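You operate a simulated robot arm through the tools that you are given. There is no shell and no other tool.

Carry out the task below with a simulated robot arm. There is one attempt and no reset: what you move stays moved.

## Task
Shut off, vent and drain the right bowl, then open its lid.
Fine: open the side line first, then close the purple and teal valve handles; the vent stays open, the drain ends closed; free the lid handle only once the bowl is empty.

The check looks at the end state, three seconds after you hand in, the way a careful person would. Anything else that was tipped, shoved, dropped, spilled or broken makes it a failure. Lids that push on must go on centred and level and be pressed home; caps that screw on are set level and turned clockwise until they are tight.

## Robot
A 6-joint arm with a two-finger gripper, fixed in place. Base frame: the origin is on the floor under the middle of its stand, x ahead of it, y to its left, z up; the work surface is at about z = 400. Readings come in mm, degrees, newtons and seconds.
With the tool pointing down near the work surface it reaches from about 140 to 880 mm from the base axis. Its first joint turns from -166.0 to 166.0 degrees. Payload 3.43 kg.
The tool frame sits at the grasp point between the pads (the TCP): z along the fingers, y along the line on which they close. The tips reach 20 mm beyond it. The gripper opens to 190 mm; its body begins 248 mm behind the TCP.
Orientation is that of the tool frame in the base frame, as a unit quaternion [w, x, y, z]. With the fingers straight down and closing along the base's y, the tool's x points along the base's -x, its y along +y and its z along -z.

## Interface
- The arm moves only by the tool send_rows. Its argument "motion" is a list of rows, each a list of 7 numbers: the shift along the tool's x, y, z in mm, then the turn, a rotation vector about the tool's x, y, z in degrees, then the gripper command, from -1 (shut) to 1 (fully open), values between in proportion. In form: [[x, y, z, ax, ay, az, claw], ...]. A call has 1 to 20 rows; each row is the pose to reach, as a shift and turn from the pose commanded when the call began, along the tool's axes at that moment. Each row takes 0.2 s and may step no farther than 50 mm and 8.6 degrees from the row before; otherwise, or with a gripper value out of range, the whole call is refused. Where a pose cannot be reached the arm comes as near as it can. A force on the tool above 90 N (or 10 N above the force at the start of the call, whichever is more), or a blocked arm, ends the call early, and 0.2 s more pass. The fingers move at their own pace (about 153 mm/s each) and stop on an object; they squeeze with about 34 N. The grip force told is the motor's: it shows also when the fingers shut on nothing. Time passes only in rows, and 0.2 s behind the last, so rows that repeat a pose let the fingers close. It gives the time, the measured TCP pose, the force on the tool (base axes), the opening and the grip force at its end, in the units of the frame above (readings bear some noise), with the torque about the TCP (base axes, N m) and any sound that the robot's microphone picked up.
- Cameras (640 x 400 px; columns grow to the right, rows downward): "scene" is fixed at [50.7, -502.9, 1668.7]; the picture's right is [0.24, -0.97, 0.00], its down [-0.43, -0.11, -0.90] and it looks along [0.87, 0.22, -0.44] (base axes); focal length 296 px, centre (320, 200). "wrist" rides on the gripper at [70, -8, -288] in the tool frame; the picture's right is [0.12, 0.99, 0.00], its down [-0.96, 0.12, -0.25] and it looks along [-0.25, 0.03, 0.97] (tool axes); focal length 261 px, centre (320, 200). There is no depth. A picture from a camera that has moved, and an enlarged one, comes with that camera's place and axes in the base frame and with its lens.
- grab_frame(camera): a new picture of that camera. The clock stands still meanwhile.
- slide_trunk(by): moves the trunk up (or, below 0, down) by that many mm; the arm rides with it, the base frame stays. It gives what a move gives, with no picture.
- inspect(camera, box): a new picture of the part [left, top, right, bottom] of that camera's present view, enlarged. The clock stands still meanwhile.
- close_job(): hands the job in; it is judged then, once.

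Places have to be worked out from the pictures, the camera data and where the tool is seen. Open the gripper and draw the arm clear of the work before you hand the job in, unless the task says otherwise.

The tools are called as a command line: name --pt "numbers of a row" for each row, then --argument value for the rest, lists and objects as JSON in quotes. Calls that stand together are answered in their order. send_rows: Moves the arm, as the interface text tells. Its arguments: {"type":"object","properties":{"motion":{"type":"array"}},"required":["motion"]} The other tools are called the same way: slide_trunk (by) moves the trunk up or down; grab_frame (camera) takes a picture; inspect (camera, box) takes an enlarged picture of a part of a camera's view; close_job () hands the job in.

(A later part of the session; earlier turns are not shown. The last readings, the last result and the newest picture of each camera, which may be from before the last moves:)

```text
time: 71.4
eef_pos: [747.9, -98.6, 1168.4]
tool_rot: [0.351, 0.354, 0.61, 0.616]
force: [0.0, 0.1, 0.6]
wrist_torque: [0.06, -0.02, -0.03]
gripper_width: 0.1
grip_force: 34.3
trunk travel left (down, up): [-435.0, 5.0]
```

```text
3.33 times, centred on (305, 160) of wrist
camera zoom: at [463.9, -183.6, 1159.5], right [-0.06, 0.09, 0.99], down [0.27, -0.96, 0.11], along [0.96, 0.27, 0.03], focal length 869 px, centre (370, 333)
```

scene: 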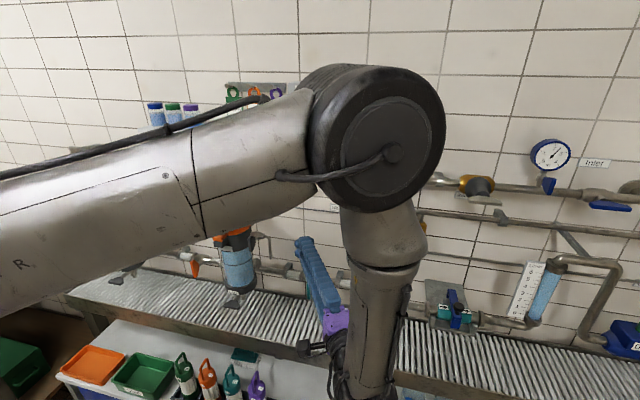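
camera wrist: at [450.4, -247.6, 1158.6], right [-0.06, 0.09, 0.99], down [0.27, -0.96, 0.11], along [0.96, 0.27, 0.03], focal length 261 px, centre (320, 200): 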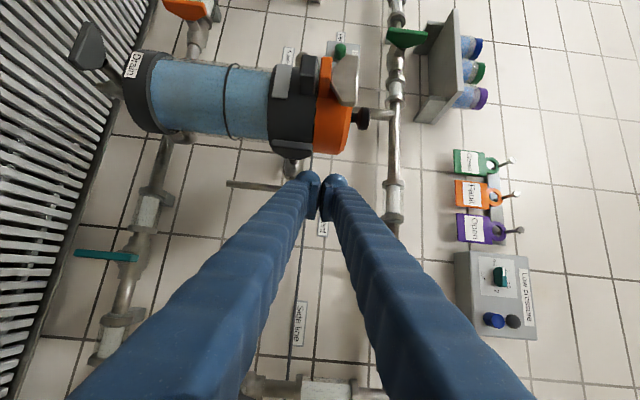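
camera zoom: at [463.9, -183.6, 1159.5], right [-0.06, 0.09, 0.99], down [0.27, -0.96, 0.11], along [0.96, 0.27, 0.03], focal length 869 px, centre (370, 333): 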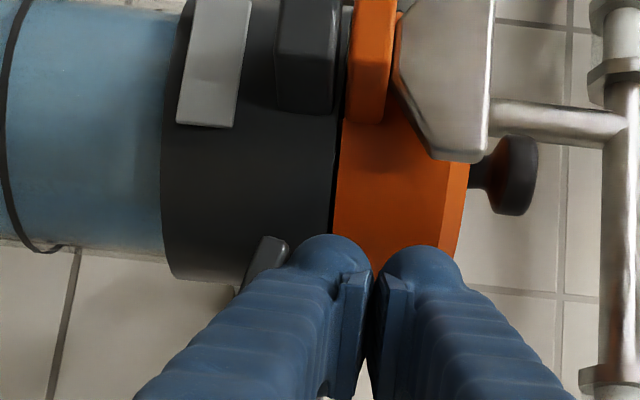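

The handle is at roughly 75°. I back off, open the fingers, and drop to the handle's height so I can grip the now nearly horizontal plate and finish to the stop.

send_rows --pt "0 0 -27 0 0 0 -1" --pt "0 0 -54 0 0 0 -1" --pt "0 0 -80 0 0 0 -1" --pt "-6.3 -13 -87 0 0 0 -0.7" --pt "-6.3 -26 -87 0 0 0 -0.37" --pt "-6.3 -39.5 -87 0 0 0 -0.37" --pt "-6.3 -39.5 -87 0 0 0 -0.37"

inspect --camera "scene" --box '[200, 215, 300, 285]'

inspect --camera "wrist" --box '[220, 100, 400, 220]'

```text
time: 73.0
eef_pos: [675.9, -148.0, 1128.9]
tool_rot: [0.352, 0.354, 0.609, 0.616]
force: [-0.3, -0.6, -0.2]
wrist_torque: [0.02, -0.02, 0.03]
gripper_width: 59.9
grip_force: 0.1
trunk travel left (down, up): [-435.0, 5.0]
```

```text
5.71 times, centred on (250, 250) of scene
camera zoom: at [50.7, -502.9, 1668.7], right [0.24, -0.97, 0.0], down [-0.43, -0.11, -0.9], along [0.87, 0.22, -0.44], focal length 1689 px, centre (720, -86)
```

zoom: 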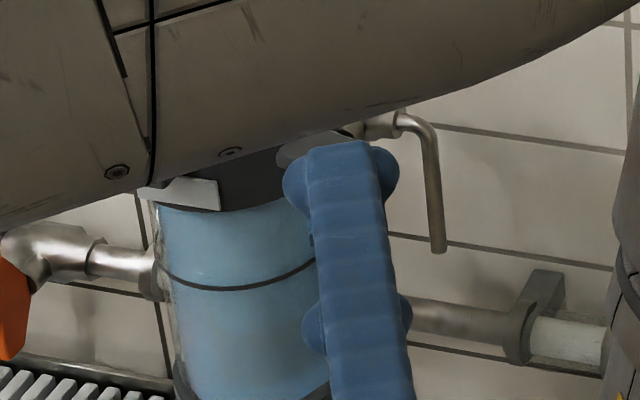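

```text
3.33 times, centred on (310, 160) of wrist
camera zoom: at [392.0, -232.8, 1119.6], right [-0.06, 0.09, 0.99], down [0.27, -0.96, 0.11], along [0.96, 0.27, 0.03], focal length 869 px, centre (353, 333)
```

zoom: 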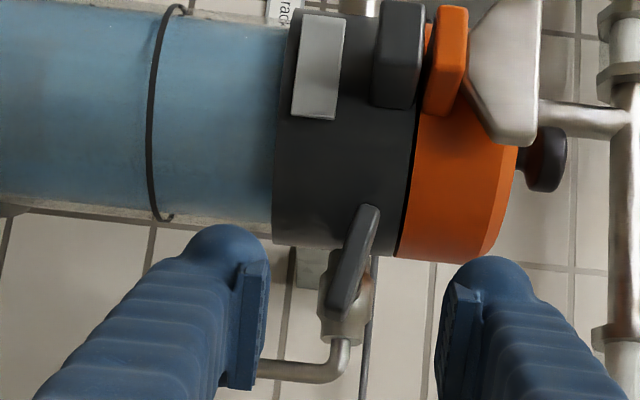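

The handle (≈12° short of horizontal) is centred between the fingers. I advance straight along the tool axis to (745,-108) and close on it.

send_rows --pt "0 0 25 0 0 0 -0.37" --pt "0 0 50 0 0 0 -0.37" --pt "0 0 78 0 0 0 -0.37" --pt "0 0 78 0 0 0 -0.37"

inspect --camera "scene" --box '[200, 215, 300, 285]'

inspect --camera "wrist" --box '[220, 100, 400, 220]'

```text
time: 74.0
eef_pos: [743.5, -109.9, 1127.8]
tool_rot: [0.353, 0.354, 0.61, 0.615]
force: [-1.1, -0.3, -0.3]
wrist_torque: [-0.03, 0.02, -0.04]
gripper_width: 60.1
grip_force: 0.1
trunk travel left (down, up): [-435.0, 5.0]
```

```text
5.71 times, centred on (250, 250) of scene
camera zoom: at [50.7, -502.9, 1668.7], right [0.24, -0.97, 0.0], down [-0.43, -0.11, -0.9], along [0.87, 0.22, -0.44], focal length 1689 px, centre (720, -86)
```

zoom: 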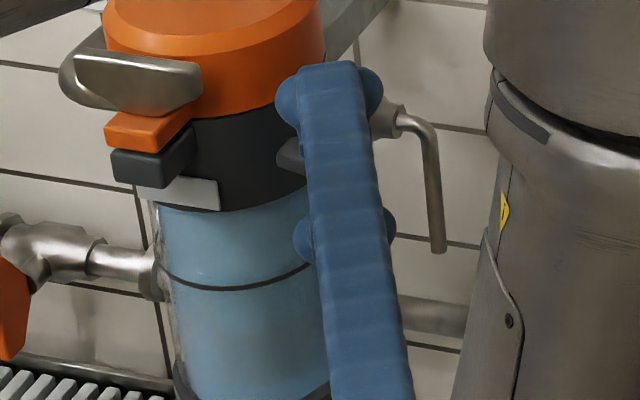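

```text
3.33 times, centred on (310, 160) of wrist
camera zoom: at [460.1, -193.1, 1119.8], right [-0.06, 0.09, 0.99], down [0.27, -0.96, 0.11], along [0.96, 0.27, 0.03], focal length 869 px, centre (353, 333)
```

zoom: 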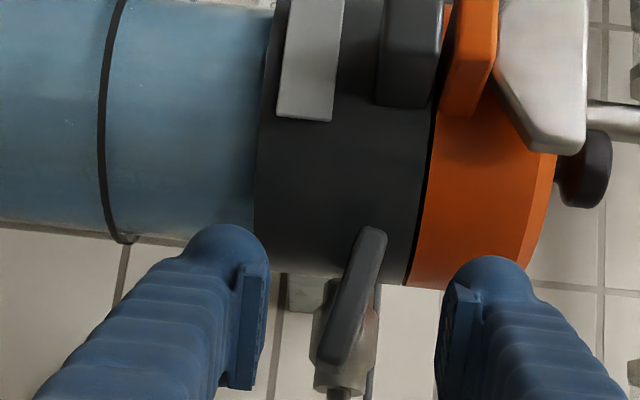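

Handle is between the pads. I close the gripper, which should lay the plate flush (horizontal).

send_rows --pt "0 0 0 0 0 0 -0.6" --pt "0 0 0 0 0 0 -0.8" --pt "0 0 0 0 0 0 -1" --pt "0 0 0 0 0 0 -1"

inspect --camera "scene" --box '[200, 215, 300, 285]'

inspect --camera "wrist" --box '[220, 100, 400, 220]'

```text
time: 75.0
eef_pos: [744.1, -109.9, 1127.6]
tool_rot: [0.351, 0.355, 0.61, 0.616]
force: [-1.1, 0.3, -9.0]
wrist_torque: [-0.16, 0.01, 0.01]
gripper_width: 9.9
grip_force: 43.7
trunk travel left (down, up): [-435.0, 5.0]
```

```text
5.71 times, centred on (250, 250) of scene
camera zoom: at [50.7, -502.9, 1668.7], right [0.24, -0.97, 0.0], down [-0.43, -0.11, -0.9], along [0.87, 0.22, -0.44], focal length 1689 px, centre (720, -86)
```

zoom: 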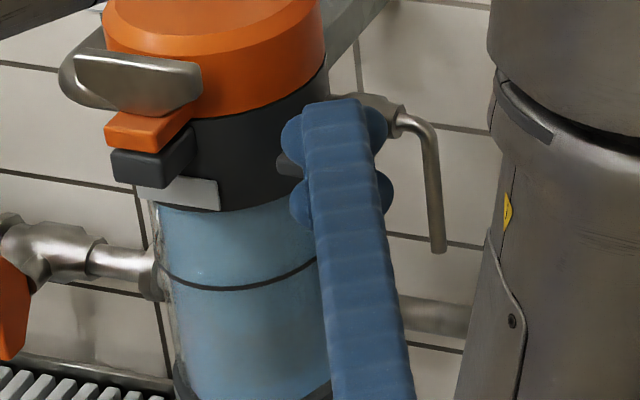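

```text
3.33 times, centred on (310, 160) of wrist
camera zoom: at [460.7, -193.5, 1119.0], right [-0.06, 0.09, 0.99], down [0.27, -0.96, 0.11], along [0.96, 0.27, 0.03], focal length 869 px, centre (353, 333)
```

zoom: 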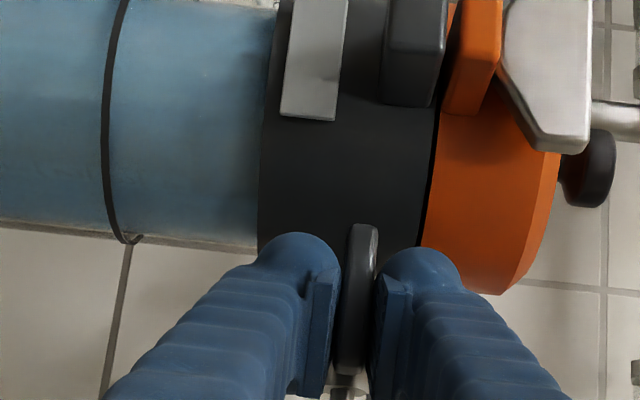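

The plate is flush and horizontal (9.9 mm). I twist ~3° further counter-clockwise about the valve axis to confirm the stop.

send_rows --pt "0 -0.5 0 0.75 0 -1.3 -1" --pt "0 -1 0 1.5 0 -2.6 -1" --pt "0 -1 0 1.5 0 -2.6 -1"

```text
time: 75.8
eef_pos: [744.5, -109.2, 1128.2]
tool_rot: [0.36, 0.345, 0.626, 0.599]
force: [7.4, 1.4, -1.7]
wrist_torque: [0.91, 0.53, 0.11]
gripper_width: 10.9
grip_force: 44.1
trunk travel left (down, up): [-435.0, 5.0]
```

Torque reaches ~1 N·m: the vent is against its open stop. I release and back straight out.

send_rows --pt "0 0.5 0 -1.2 0 2.1 -1" --pt "0 0.5 0 -1.4 0 2.4 -0.7" --pt "0 0.5 0 -1.5 0 2.6 -0.45" --pt "0 0.5 0 -1.5 0 2.6 -0.37" --pt "0 0.5 -30 -1.5 0 2.6 -0.37" --pt "0 0.5 -60 -1.5 0 2.6 -0.37" --pt "0 0.5 -90 -1.5 0 2.6 -0.37" --pt "0 0.5 -90 -1.5 0 2.6 -0.37"

grab_frame --camera "wrist"

grab_frame --camera "scene"

```text
time: 77.6
eef_pos: [666.9, -154.9, 1130.5]
tool_rot: [0.352, 0.354, 0.611, 0.615]
force: [-0.5, -0.8, -0.6]
wrist_torque: [-0.02, -0.04, 0.06]
gripper_width: 59.7
grip_force: 0.1
trunk travel left (down, up): [-435.0, 5.0]
```

```text
taken
camera wrist: at [382.9, -239.1, 1120.9], right [-0.06, 0.09, 0.99], down [0.27, -0.96, 0.11], along [0.96, 0.27, 0.03], focal length 261 px, centre (320, 200)
```

wrist: 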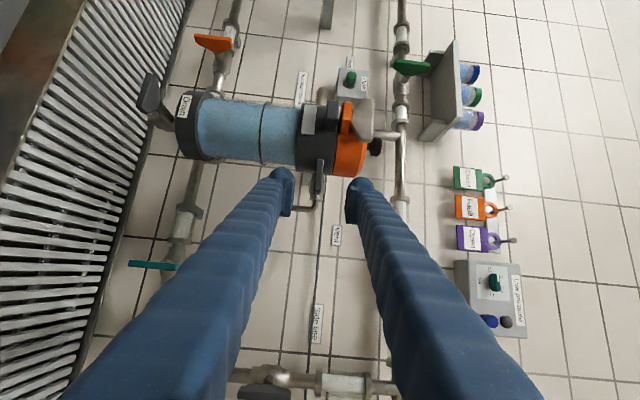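

```text
taken
```

scene: 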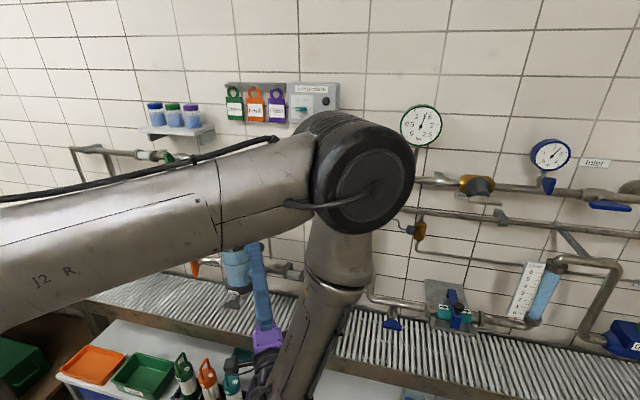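

The vent handle is now in line with its body (open). Next I examine the drain handle below the bowl.

inspect --camera "wrist" --box '[110, 50, 260, 180]'

inspect --camera "scene" --box '[200, 260, 280, 310]'

inspect --camera "wrist" --box '[270, 70, 400, 220]'

```text
3.08 times, centred on (185, 115) of wrist
camera zoom: at [382.9, -239.1, 1120.9], right [-0.06, 0.09, 0.99], down [0.27, -0.96, 0.11], along [0.96, 0.27, 0.03], focal length 802 px, centre (735, 462)
```

zoom: 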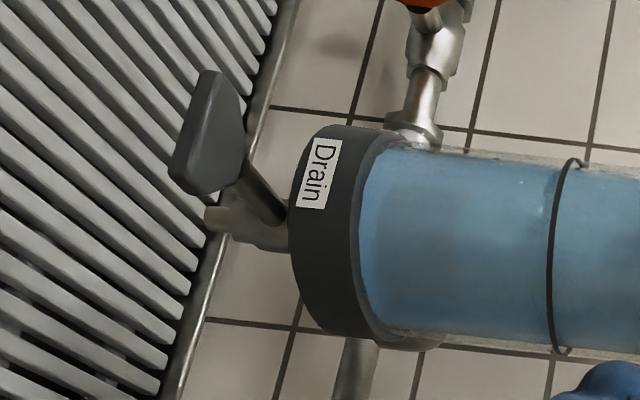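

```text
8.00 times, centred on (240, 285) of scene
camera zoom: at [50.7, -502.9, 1668.7], right [0.24, -0.97, 0.0], down [-0.43, -0.11, -0.9], along [0.87, 0.22, -0.44], focal length 2364 px, centre (960, -480)
```

zoom: 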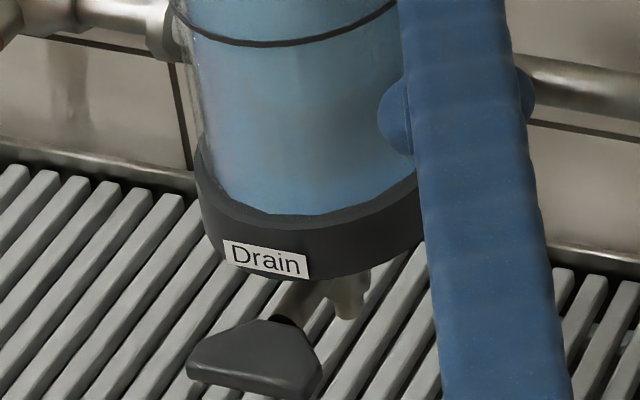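

```text
2.67 times, centred on (335, 145) of wrist
camera zoom: at [382.9, -239.1, 1120.9], right [-0.06, 0.09, 0.99], down [0.27, -0.96, 0.11], along [0.96, 0.27, 0.03], focal length 695 px, centre (280, 347)
```

zoom: 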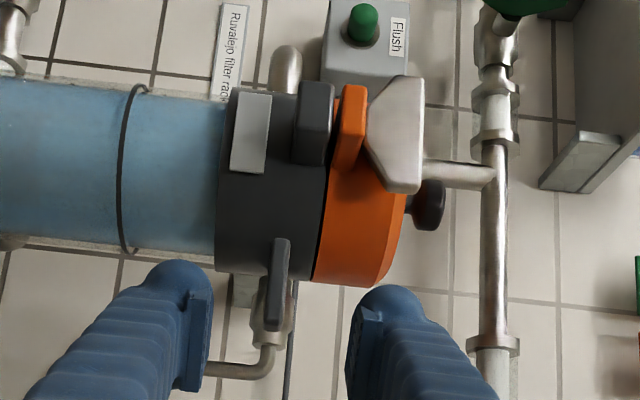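

The drain handle lies horizontal in front of the bowl base at roughly (730,-5,855–875). I lower the arm in front of it (x≈640, safely short of the bowl) for a close look.

send_rows --pt "0 -40 -10 0 0 0 -0.37" --pt "10 -80 -10 0 0 0 -0.37" --pt "20 -120 -10 0 0 0 -0.37" --pt "30 -160 -5 0 0 0 -0.37" --pt "40 -200 0 0 0 0 -0.37" --pt "50 -230 0 0 0 0 -0.37" --pt "50 -230 0 0 0 0 -0.37"

grab_frame --camera "wrist"

grab_frame --camera "scene"

```text
time: 79.2
eef_pos: [639.8, -109.1, 900.7]
tool_rot: [0.353, 0.355, 0.61, 0.615]
force: [0.2, -0.6, -0.5]
wrist_torque: [0.0, 0.02, 0.03]
gripper_width: 60.1
grip_force: 0.1
trunk travel left (down, up): [-435.0, 5.0]
```

```text
taken
camera wrist: at [355.9, -193.4, 891.5], right [-0.06, 0.09, 0.99], down [0.27, -0.96, 0.11], along [0.96, 0.27, 0.03], focal length 261 px, centre (320, 200)
```

wrist: 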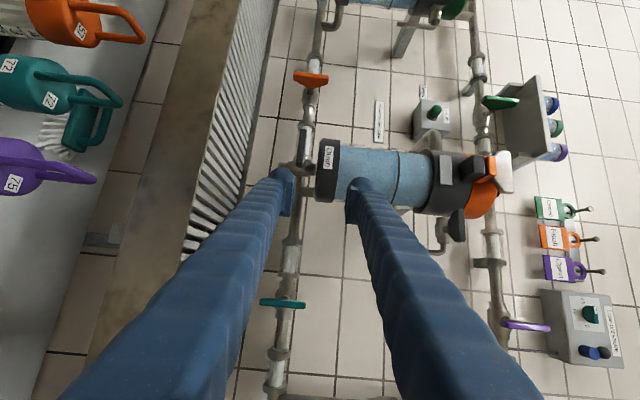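

```text
taken
```

scene: 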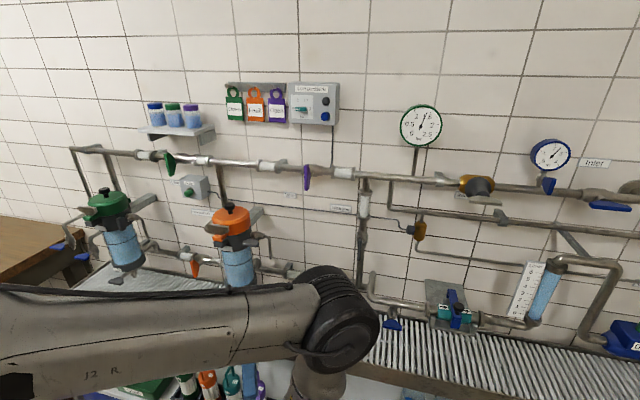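

Good reach here. I zoom on the drain area.

inspect --camera "wrist" --box '[240, 100, 380, 220]'

inspect --camera "scene" --box '[200, 200, 280, 290]'

```text
3.33 times, centred on (310, 160) of wrist
camera zoom: at [355.9, -193.4, 891.5], right [-0.06, 0.09, 0.99], down [0.27, -0.96, 0.11], along [0.96, 0.27, 0.03], focal length 869 px, centre (353, 333)
```

zoom: 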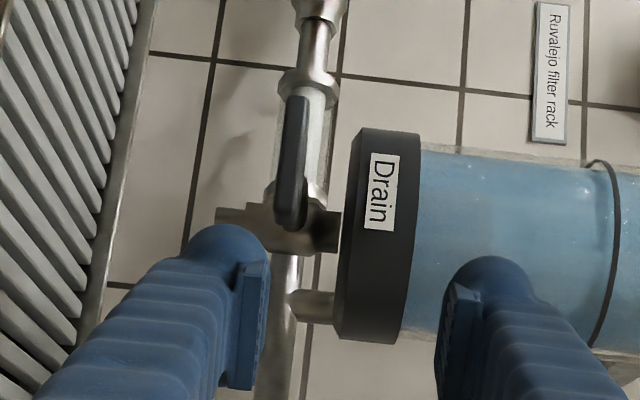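

```text
4.44 times, centred on (240, 245) of scene
camera zoom: at [50.7, -502.9, 1668.7], right [0.24, -0.97, 0.0], down [-0.43, -0.11, -0.9], along [0.87, 0.22, -0.44], focal length 1313 px, centre (676, 0)
```

zoom: 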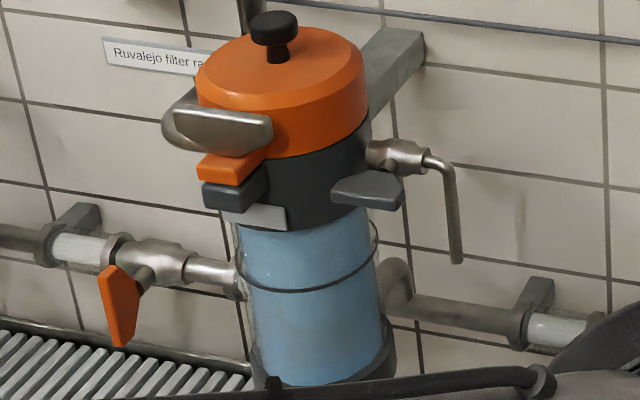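

The vent handle is confirmed horizontal/open. Drain plate ≈ centre (724,-10,869), horizontal, ~65 mm long. I test in free space whether I can swing the tool rigidly -90° about the base x axis (needed to open it).

send_rows --pt "25 -8 26 0 0 0 -0.37" --pt "49.8 -16 51.8 0 0 0 -0.37" --pt "49.8 -16 51.8 4.09 0 -7.08 -0.37" --pt "49.8 -16 51.8 8.18 0 -14.16 -0.37" --pt "49.8 -16 51.8 12.27 0 -21.2 -0.37" --pt "49.8 -16 51.8 16.4 0 -28.3 -0.37" --pt "49.8 -16 51.8 20.5 0 -35.4 -0.37" --pt "49.8 -16 51.8 24.5 0 -42.5 -0.37" --pt "49.8 -16 51.8 24.5 0 -42.5 -0.37"

grab_frame --camera "scene"

grab_frame --camera "wrist"

```text
time: 81.2
eef_pos: [660.1, -40.3, 885.8]
tool_rot: [0.468, 0.175, 0.81, 0.307]
force: [-0.4, 0.1, -0.1]
wrist_torque: [-0.02, 0.01, -0.04]
gripper_width: 59.9
grip_force: 0.0
trunk travel left (down, up): [-435.0, 5.0]
```

```text
taken
```

scene: 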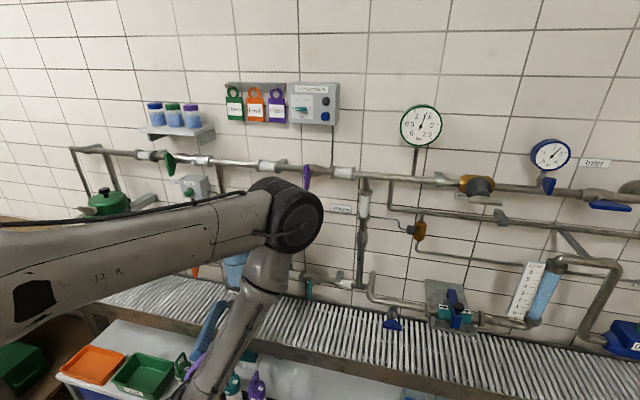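

```text
taken
camera wrist: at [376.5, -102.1, 942.0], right [-0.06, 0.81, 0.58], down [0.27, -0.55, 0.79], along [0.96, 0.2, -0.18], focal length 261 px, centre (320, 200)
```

wrist: 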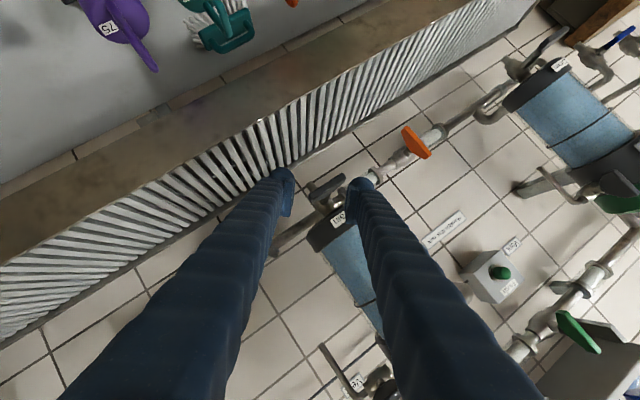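

Fine to 49°. I continue the test to ~93°.

send_rows --pt "0 0 0 4.09 0 -7.08 -0.37" --pt "0 0 0 8.18 0 -14.16 -0.37" --pt "0 0 0 12.27 0 -21.2 -0.37" --pt "0 0 0 16.4 0 -28.3 -0.37" --pt "0 0 0 20.5 0 -35.4 -0.37" --pt "0 0 0 22 0 -38.1 -0.37" --pt "0 0 0 22 0 -38.1 -0.37"

grab_frame --camera "scene"

grab_frame --camera "wrist"

```text
time: 82.4
eef_pos: [684.8, 6.9, 873.7]
tool_rot: [0.467, 0.083, 0.871, 0.127]
force: [-63.9, -6.0, 36.6]
wrist_torque: [-1.22, 1.55, -2.37]
gripper_width: 58.9
grip_force: 0.1
out of reach, approached as far as the arm can: row 2, 3, 4, 5, 6
trunk travel left (down, up): [-435.0, 5.0]
stopped in row 6: the force on the tool passed its limit at 553 N (the readings are from after the stop); the commanded pose is now the measured one
```

```text
taken
```

scene: 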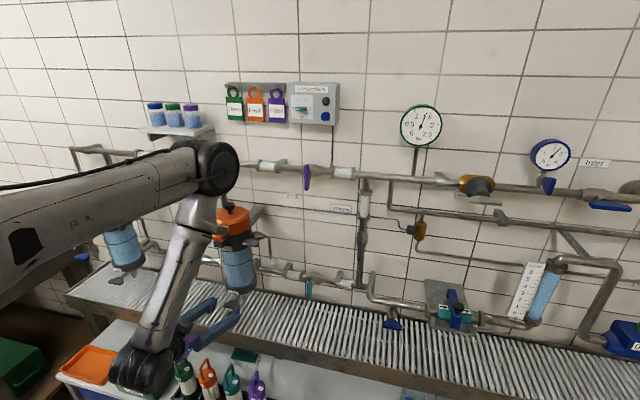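

```text
taken
camera wrist: at [407.9, -23.5, 969.1], right [-0.04, 0.98, 0.2], down [0.33, -0.18, 0.93], along [0.94, 0.1, -0.31], focal length 261 px, centre (320, 200)
```

wrist: 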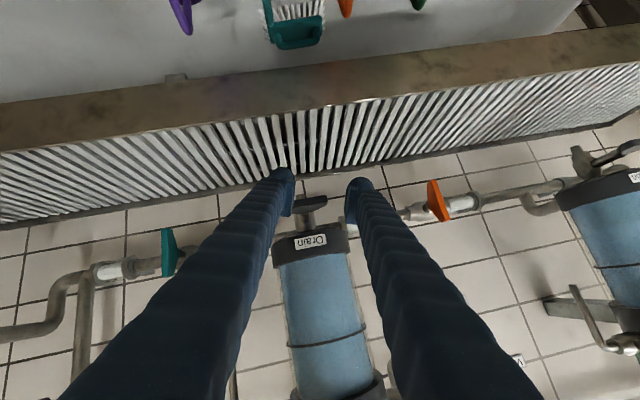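

The arm left the requested pose near a joint limit and touched something hard. I stop and inspect what was contacted and whether anything was disturbed.

inspect --camera "scene" --box '[160, 280, 280, 360]'

inspect --camera "scene" --box '[60, 320, 280, 400]'

inspect --camera "wrist" --box '[240, 140, 400, 280]'

inspect --camera "wrist" --box '[140, 0, 460, 120]'

```text
5.00 times, centred on (220, 320) of scene
camera zoom: at [50.7, -502.9, 1668.7], right [0.24, -0.97, 0.0], down [-0.43, -0.11, -0.9], along [0.87, 0.22, -0.44], focal length 1478 px, centre (820, -400)
```

zoom: 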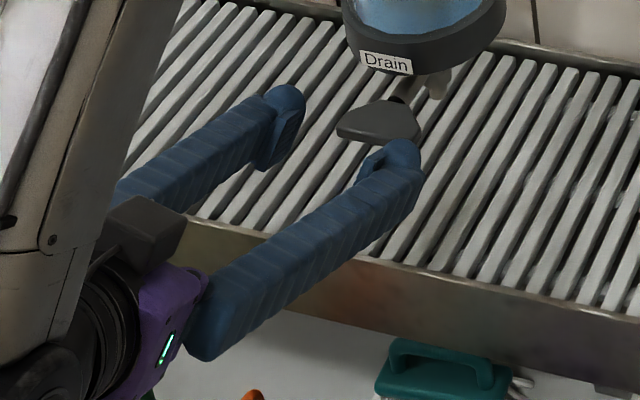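

```text
2.91 times, centred on (170, 360) of scene
camera zoom: at [50.7, -502.9, 1668.7], right [0.24, -0.97, 0.0], down [-0.43, -0.11, -0.9], along [0.87, 0.22, -0.44], focal length 860 px, centre (756, -266)
```

zoom: 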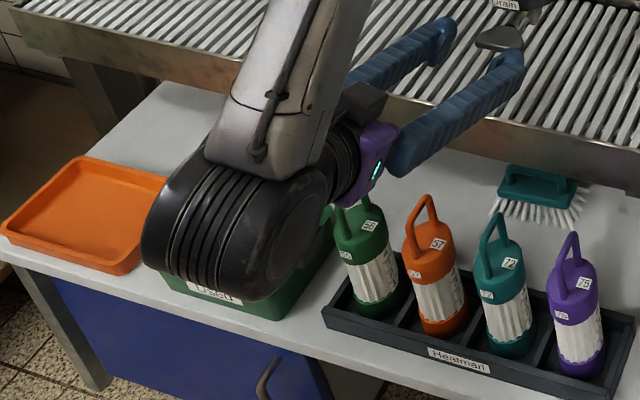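

```text
2.86 times, centred on (320, 210) of wrist
camera zoom: at [407.9, -23.5, 969.1], right [-0.04, 0.98, 0.2], down [0.33, -0.18, 0.93], along [0.94, 0.1, -0.31], focal length 745 px, centre (320, 171)
```

zoom: 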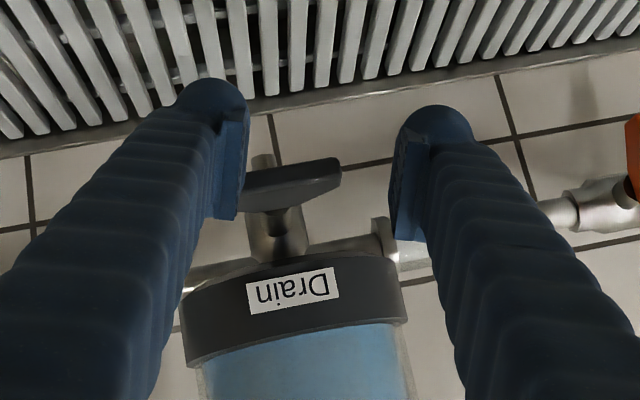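

```text
2.00 times, centred on (300, 60) of wrist
camera zoom: at [407.9, -23.5, 969.1], right [-0.04, 0.98, 0.2], down [0.33, -0.18, 0.93], along [0.94, 0.1, -0.31], focal length 521 px, centre (360, 480)
```

zoom: 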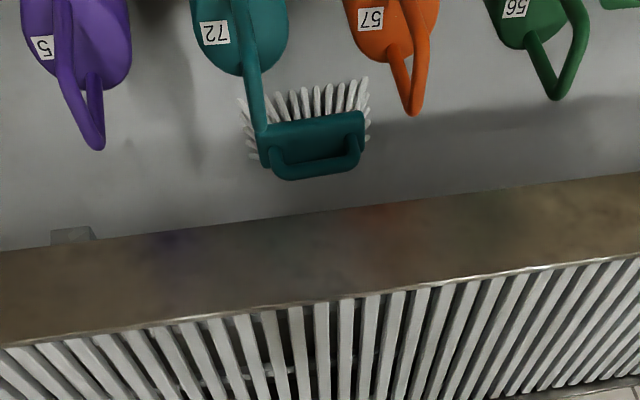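

Only the right fingertip touched the front of the drain handle; nothing else looks disturbed. I back straight off first, then return to the last good pose.

send_rows --pt "6.6 -0.3 -10 0 0 0 -0.37" --pt "13.2 -0.6 -20 -3 -0.6 4 -0.37" --pt "6 -14.4 -24.6 -6.7 -1.4 9.2 -0.37" --pt "-1.2 -28.2 -29.3 -10.4 -2.2 14.4 -0.37" --pt "-8.4 -42 -33.9 -14.1 -3 19.6 -0.37" --pt "-8.4 -42 -33.9 -14.1 -3 19.6 -0.37"

grab_frame --camera "wrist"

grab_frame --camera "scene"

```text
time: 83.8
eef_pos: [664.7, -39.5, 889.2]
tool_rot: [0.471, 0.172, 0.808, 0.308]
force: [-0.7, 0.1, 0.6]
wrist_torque: [0.04, -0.03, 0.06]
gripper_width: 60.0
grip_force: 0.1
out of reach, approached as far as the arm can: row 1
trunk travel left (down, up): [-435.0, 5.0]
```

```text
taken
camera wrist: at [381.3, -102.4, 942.0], right [-0.07, 0.81, 0.58], down [0.26, -0.54, 0.8], along [0.96, 0.21, -0.17], focal length 261 px, centre (320, 200)
```

wrist: 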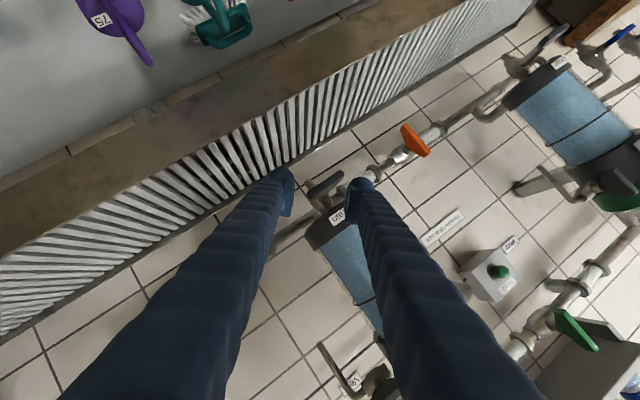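

```text
taken
```

scene: 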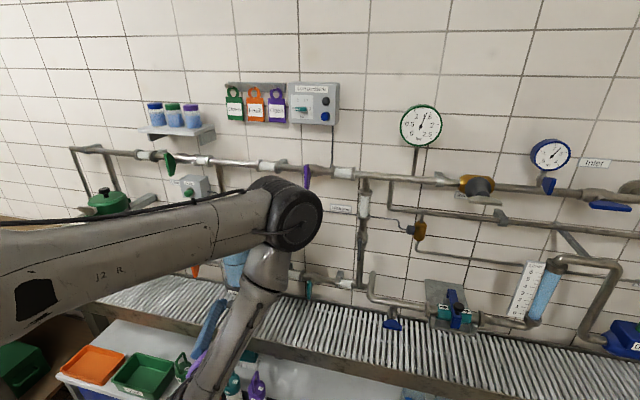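

Recovered. Rigid rotation isn't reachable here, so I'll open the drain by pushing: lift its right end from below with the closed fingertips, coming from the right. First, roll back to the previous yawed pose, closing the fingers and moving to the right.

send_rows --pt "0 0 -10 -4.1 0 7.1 -0.7" --pt "0 0 -20 -8.2 0 14.2 -1" --pt "0 0 -30 -12.3 0 21.3 -1" --pt "0 0 -40 -16.4 0 28.4 -1" --pt "0 0 -40 -20.5 0 35.5 -1" --pt "0 0 -40 -24.3 0 42.2 -1" --pt "0 0 -40 -24.3 0 42.2 -1"

grab_frame --camera "wrist"

inspect --camera "scene" --box '[160, 260, 320, 360]'

```text
time: 85.4
eef_pos: [630.0, -51.8, 903.9]
tool_rot: [0.354, 0.349, 0.612, 0.615]
force: [0.0, -0.4, -0.6]
wrist_torque: [0.02, 0.02, 0.0]
gripper_width: 0.2
grip_force: 33.6
trunk travel left (down, up): [-435.0, 5.0]
```

```text
taken
camera wrist: at [346.9, -137.0, 892.3], right [-0.07, 0.1, 0.99], down [0.27, -0.96, 0.12], along [0.96, 0.28, 0.04], focal length 261 px, centre (320, 200)
```

wrist: 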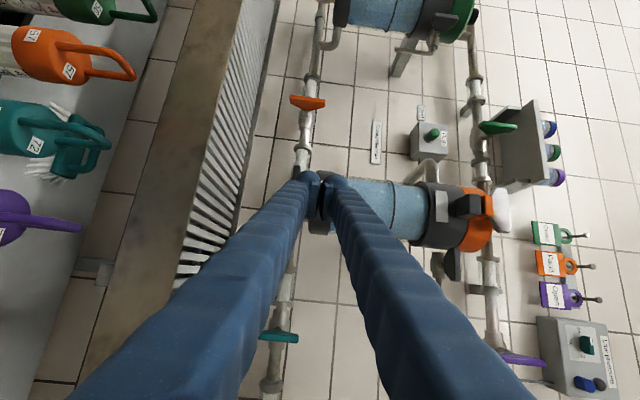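

```text
4.00 times, centred on (240, 310) of scene
camera zoom: at [50.7, -502.9, 1668.7], right [0.24, -0.97, 0.0], down [-0.43, -0.11, -0.9], along [0.87, 0.22, -0.44], focal length 1182 px, centre (640, -240)
```

zoom: 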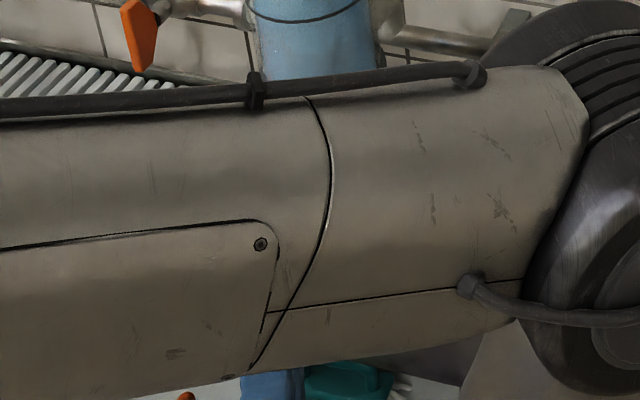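

I move right and down to about (665,-100,830) with fingers closed, to see the handle past the fingertips.

send_rows --pt "-30 -20 0 0 0 0 -1" --pt "-59 -45 3 0 0 0 -1" --pt "-59 -74 6 0 0 0 -1" --pt "-59 -74 6 0 0 0 -1"

grab_frame --camera "wrist"

inspect --camera "wrist" --box '[240, 80, 400, 220]'

```text
time: 86.4
eef_pos: [665.9, -98.6, 828.1]
tool_rot: [0.356, 0.349, 0.611, 0.615]
force: [0.5, 0.5, 0.9]
wrist_torque: [0.02, -0.02, -0.06]
gripper_width: 0.0
grip_force: 33.6
trunk travel left (down, up): [-435.0, 5.0]
```

```text
taken
camera wrist: at [383.4, -184.5, 817.7], right [-0.07, 0.1, 0.99], down [0.27, -0.96, 0.12], along [0.96, 0.28, 0.04], focal length 261 px, centre (320, 200)
```

wrist: 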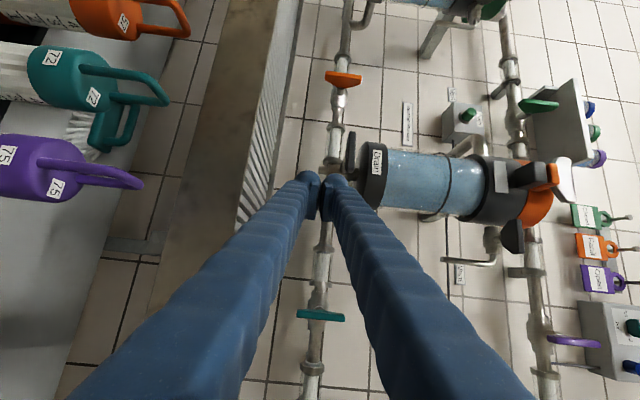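

```text
2.86 times, centred on (320, 150) of wrist
camera zoom: at [383.4, -184.5, 817.7], right [-0.07, 0.1, 0.99], down [0.27, -0.96, 0.12], along [0.96, 0.28, 0.04], focal length 745 px, centre (320, 343)
```

zoom: 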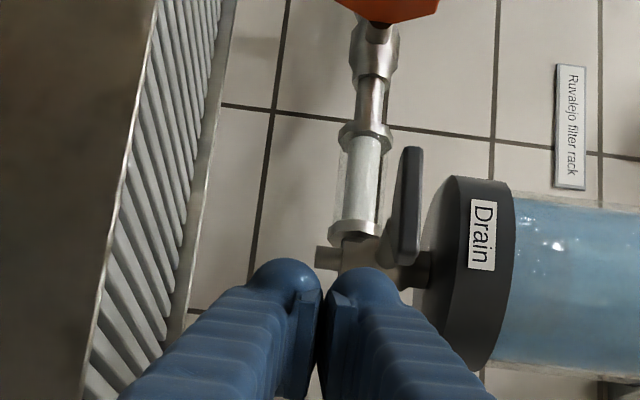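

Drain plate fix: front at x≈722, centre y≈-10, z≈869, spanning y≈-42…+22. I slide the closed fingertips under its right end (stack top ≈858, below the plate).

send_rows --pt "4 -2 22 0 0 0 -1" --pt "7.8 -2 43.7 0 0 0 -1" --pt "15 -2 58 0 0 0 -1" --pt "22.6 -2 72 0 0 0 -1" --pt "22.6 -2 72 0 0 0 -1"

inspect --camera "wrist" --box '[240, 80, 400, 220]'

grab_frame --camera "scene"

```text
time: 87.6
eef_pos: [716.2, -43.9, 827.4]
tool_rot: [0.355, 0.35, 0.612, 0.614]
force: [-0.5, 0.6, 0.5]
wrist_torque: [0.0, 0.0, -0.06]
gripper_width: 0.0
grip_force: 34.3
trunk travel left (down, up): [-435.0, 5.0]
```

```text
2.86 times, centred on (320, 150) of wrist
camera zoom: at [434.2, -128.2, 816.9], right [-0.07, 0.1, 0.99], down [0.27, -0.96, 0.12], along [0.96, 0.28, 0.04], focal length 745 px, centre (320, 343)
```

zoom: 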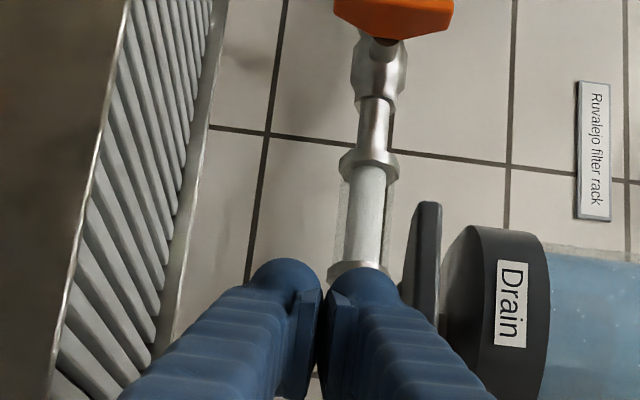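

```text
taken
```

scene: 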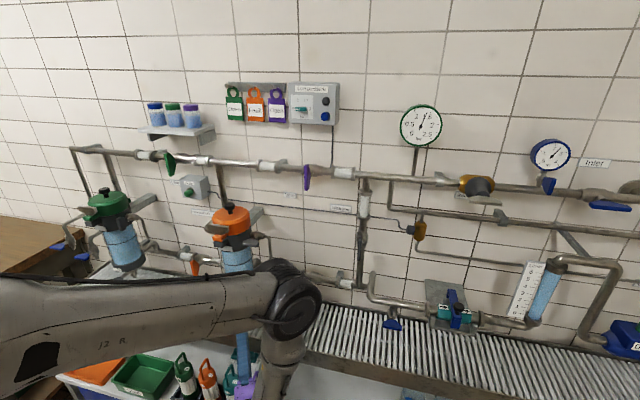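

The fingertips are under the right half of the drain handle. I raise slowly, watching the force.

send_rows --pt "0 6 0 0 0 0 -1" --pt "0 12 0 0 0 0 -1" --pt "0 18 0 0 0 0 -1" --pt "0 22 0 0 0 0 -1" --pt "0 22 0 0 0 0 -1"

inspect --camera "wrist" --box '[240, 80, 400, 220]'

```text
time: 88.8
eef_pos: [716.9, -43.2, 850.3]
tool_rot: [0.356, 0.349, 0.611, 0.615]
force: [-0.2, -0.2, -0.5]
wrist_torque: [0.0, -0.02, -0.01]
gripper_width: 0.2
grip_force: 33.9
trunk travel left (down, up): [-435.0, 5.0]
```

```text
2.86 times, centred on (320, 150) of wrist
camera zoom: at [434.1, -129.1, 839.3], right [-0.07, 0.1, 0.99], down [0.27, -0.96, 0.12], along [0.96, 0.28, 0.04], focal length 745 px, centre (320, 343)
```

zoom: 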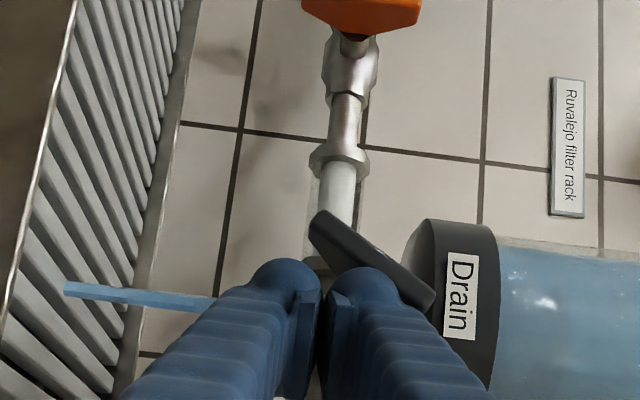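

The drain is opening — a water jet runs down onto the grate. I raise a bit more and push left to open it fully.

send_rows --pt "0 3 0 0 0 0 -1" --pt "0 6 0 0 0 0 -1" --pt "2.6 6 1.5 0 0 0 -1" --pt "5.2 6 3 0 0 0 -1" --pt "5.2 6 3 0 0 0 -1"

inspect --camera "wrist" --box '[240, 80, 400, 220]'

```text
time: 90.0
eef_pos: [717.6, -41.5, 858.4]
tool_rot: [0.357, 0.349, 0.609, 0.616]
force: [-2.7, -35.0, 7.0]
wrist_torque: [0.64, -0.08, 0.05]
gripper_width: 0.2
grip_force: 34.3
trunk travel left (down, up): [-435.0, 5.0]
```

```text
2.86 times, centred on (320, 150) of wrist
camera zoom: at [434.4, -125.2, 845.6], right [-0.07, 0.1, 0.99], down [0.27, -0.96, 0.12], along [0.96, 0.27, 0.04], focal length 745 px, centre (320, 343)
```

zoom: 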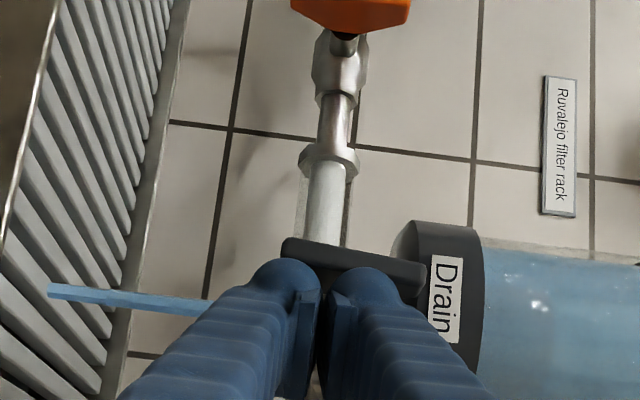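

The handle is upright and 35 N reaction shows it is at its open stop. I back away to the right and retract, then watch the water level.

send_rows --pt "-8.7 0 -5 0 0 0 -1" --pt "-13 0 -30 0 0 0 -1" --pt "-13 0 -60 0 0 0 -1" --pt "-30 0 -60 0 0 0 -1" --pt "-30 0 -60 0 0 0 -1"

grab_frame --camera "wrist"

grab_frame --camera "scene"

```text
time: 91.2
eef_pos: [679.8, -93.4, 855.2]
tool_rot: [0.354, 0.35, 0.612, 0.614]
force: [0.0, -0.4, 0.3]
wrist_torque: [-0.01, -0.03, -0.05]
gripper_width: 0.1
grip_force: 33.6
trunk travel left (down, up): [-435.0, 5.0]
```

```text
taken
camera wrist: at [396.7, -178.5, 844.5], right [-0.07, 0.1, 0.99], down [0.27, -0.96, 0.12], along [0.96, 0.28, 0.04], focal length 261 px, centre (320, 200)
```

wrist: 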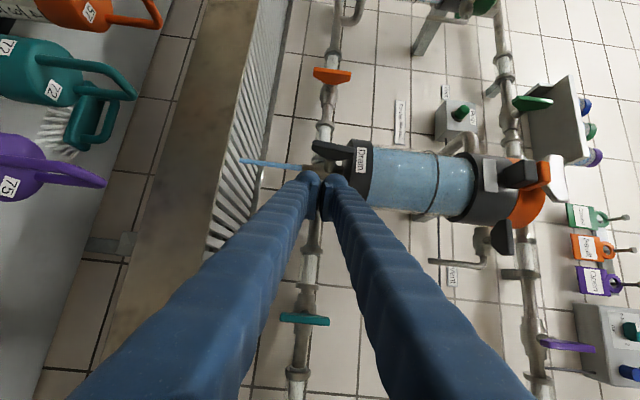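

```text
taken
```

scene: 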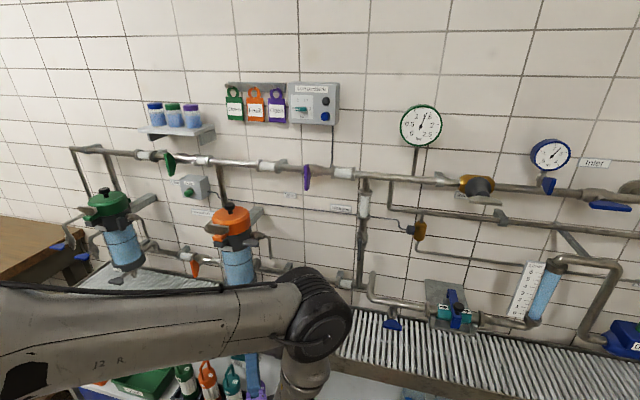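

The drain runs well. I let time pass and check the level.

send_rows --pt "0 0 0 0 0 0 -1" --pt "0 0 0 0 0 0 -1" --pt "0 0 0 0 0 0 -1" --pt "0 0 0 0 0 0 -1" --pt "0 0 0 0 0 0 -1" --pt "0 0 0 0 0 0 -1" --pt "0 0 0 0 0 0 -1" --pt "0 0 0 0 0 0 -1" --pt "0 0 0 0 0 0 -1" --pt "0 0 0 0 0 0 -1" --pt "0 0 0 0 0 0 -1" --pt "0 0 0 0 0 0 -1" --pt "0 0 0 0 0 0 -1" --pt "0 0 0 0 0 0 -1" --pt "0 0 0 0 0 0 -1" --pt "0 0 0 0 0 0 -1" --pt "0 0 0 0 0 0 -1" --pt "0 0 0 0 0 0 -1" --pt "0 0 0 0 0 0 -1" --pt "0 0 0 0 0 0 -1"

inspect --camera "wrist" --box '[220, 110, 560, 280]'

inspect --camera "scene" --box '[200, 200, 280, 290]'

```text
time: 95.4
eef_pos: [680.8, -93.3, 854.7]
tool_rot: [0.355, 0.349, 0.612, 0.615]
force: [0.9, 0.0, 0.3]
wrist_torque: [0.0, 0.02, 0.0]
gripper_width: 0.1
grip_force: 33.5
trunk travel left (down, up): [-435.0, 5.0]
```

```text
1.88 times, centred on (390, 195) of wrist
camera zoom: at [396.8, -178.9, 844.6], right [-0.07, 0.1, 0.99], down [0.27, -0.96, 0.12], along [0.96, 0.28, 0.04], focal length 491 px, centre (188, 209)
```

zoom: 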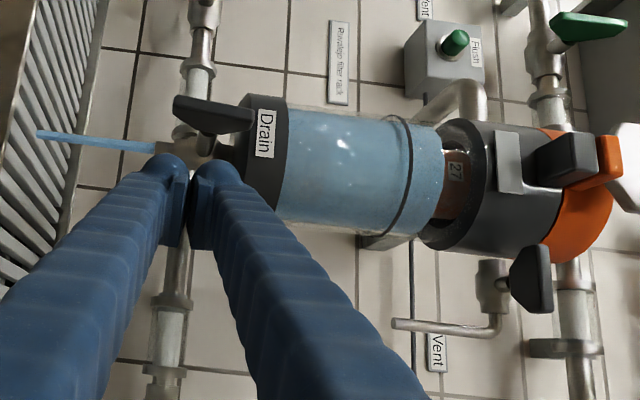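

```text
4.44 times, centred on (240, 245) of scene
camera zoom: at [50.7, -502.9, 1668.7], right [0.24, -0.97, 0.0], down [-0.43, -0.11, -0.9], along [0.87, 0.22, -0.44], focal length 1313 px, centre (676, 0)
```

zoom: 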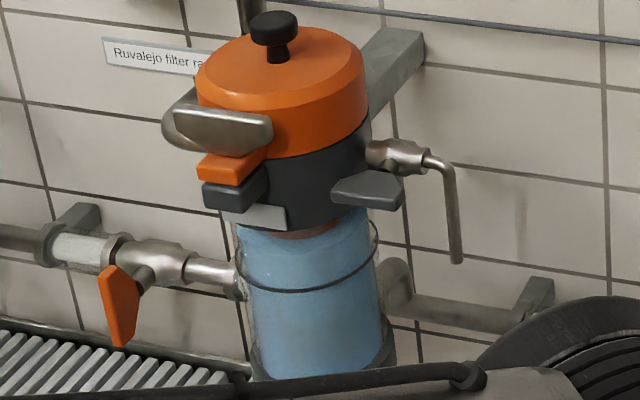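

The level is falling (strainer "27" is emerging). I keep waiting.

send_rows --pt "0 0 0 0 0 0 -1" --pt "0 0 0 0 0 0 -1" --pt "0 0 0 0 0 0 -1" --pt "0 0 0 0 0 0 -1" --pt "0 0 0 0 0 0 -1" --pt "0 0 0 0 0 0 -1" --pt "0 0 0 0 0 0 -1" --pt "0 0 0 0 0 0 -1" --pt "0 0 0 0 0 0 -1" --pt "0 0 0 0 0 0 -1" --pt "0 0 0 0 0 0 -1" --pt "0 0 0 0 0 0 -1" --pt "0 0 0 0 0 0 -1" --pt "0 0 0 0 0 0 -1" --pt "0 0 0 0 0 0 -1" --pt "0 0 0 0 0 0 -1" --pt "0 0 0 0 0 0 -1" --pt "0 0 0 0 0 0 -1" --pt "0 0 0 0 0 0 -1" --pt "0 0 0 0 0 0 -1"

send_rows --pt "0 0 0 0 0 0 -1" --pt "0 0 0 0 0 0 -1" --pt "0 0 0 0 0 0 -1" --pt "0 0 0 0 0 0 -1" --pt "0 0 0 0 0 0 -1" --pt "0 0 0 0 0 0 -1" --pt "0 0 0 0 0 0 -1" --pt "0 0 0 0 0 0 -1" --pt "0 0 0 0 0 0 -1" --pt "0 0 0 0 0 0 -1" --pt "0 0 0 0 0 0 -1" --pt "0 0 0 0 0 0 -1" --pt "0 0 0 0 0 0 -1" --pt "0 0 0 0 0 0 -1" --pt "0 0 0 0 0 0 -1" --pt "0 0 0 0 0 0 -1" --pt "0 0 0 0 0 0 -1" --pt "0 0 0 0 0 0 -1" --pt "0 0 0 0 0 0 -1" --pt "0 0 0 0 0 0 -1"

inspect --camera "wrist" --box '[220, 110, 560, 280]'

inspect --camera "scene" --box '[200, 200, 280, 290]'

```text
time: 99.6
eef_pos: [679.1, -93.5, 855.5]
tool_rot: [0.356, 0.348, 0.611, 0.615]
force: [1.0, 0.3, -1.2]
wrist_torque: [0.0, 0.0, -0.01]
gripper_width: 0.0
grip_force: 33.7
trunk travel left (down, up): [-435.0, 5.0]
```

```text
time: 103.8
eef_pos: [680.5, -92.6, 855.4]
tool_rot: [0.355, 0.349, 0.611, 0.615]
force: [-0.9, 0.0, -0.1]
wrist_torque: [-0.04, 0.02, -0.01]
gripper_width: 0.1
grip_force: 34.4
trunk travel left (down, up): [-435.0, 5.0]
```

```text
1.88 times, centred on (390, 195) of wrist
camera zoom: at [396.9, -178.9, 844.6], right [-0.07, 0.1, 0.99], down [0.27, -0.96, 0.12], along [0.96, 0.28, 0.04], focal length 491 px, centre (188, 209)
```

zoom: 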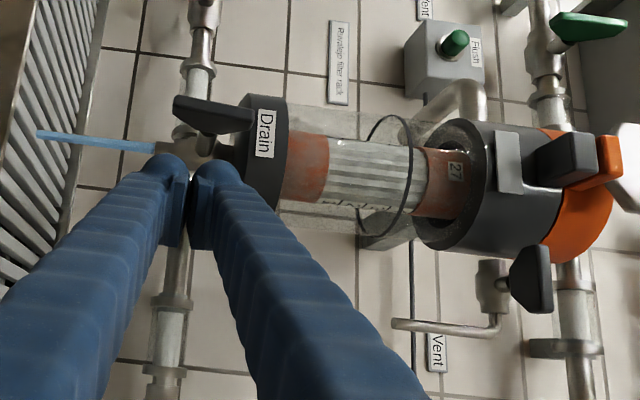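

```text
4.44 times, centred on (240, 245) of scene
camera zoom: at [50.7, -502.9, 1668.7], right [0.24, -0.97, 0.0], down [-0.43, -0.11, -0.9], along [0.87, 0.22, -0.44], focal length 1313 px, centre (676, 0)
```

zoom: 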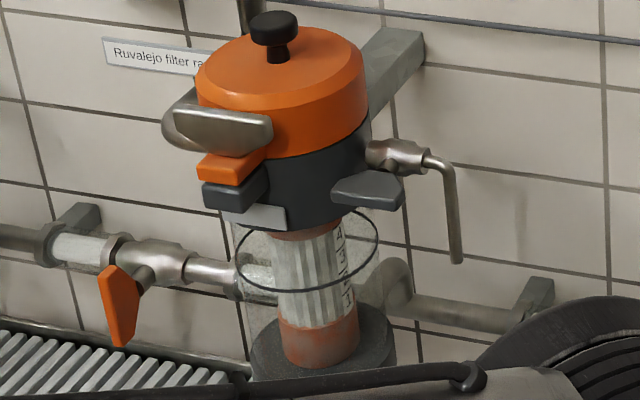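

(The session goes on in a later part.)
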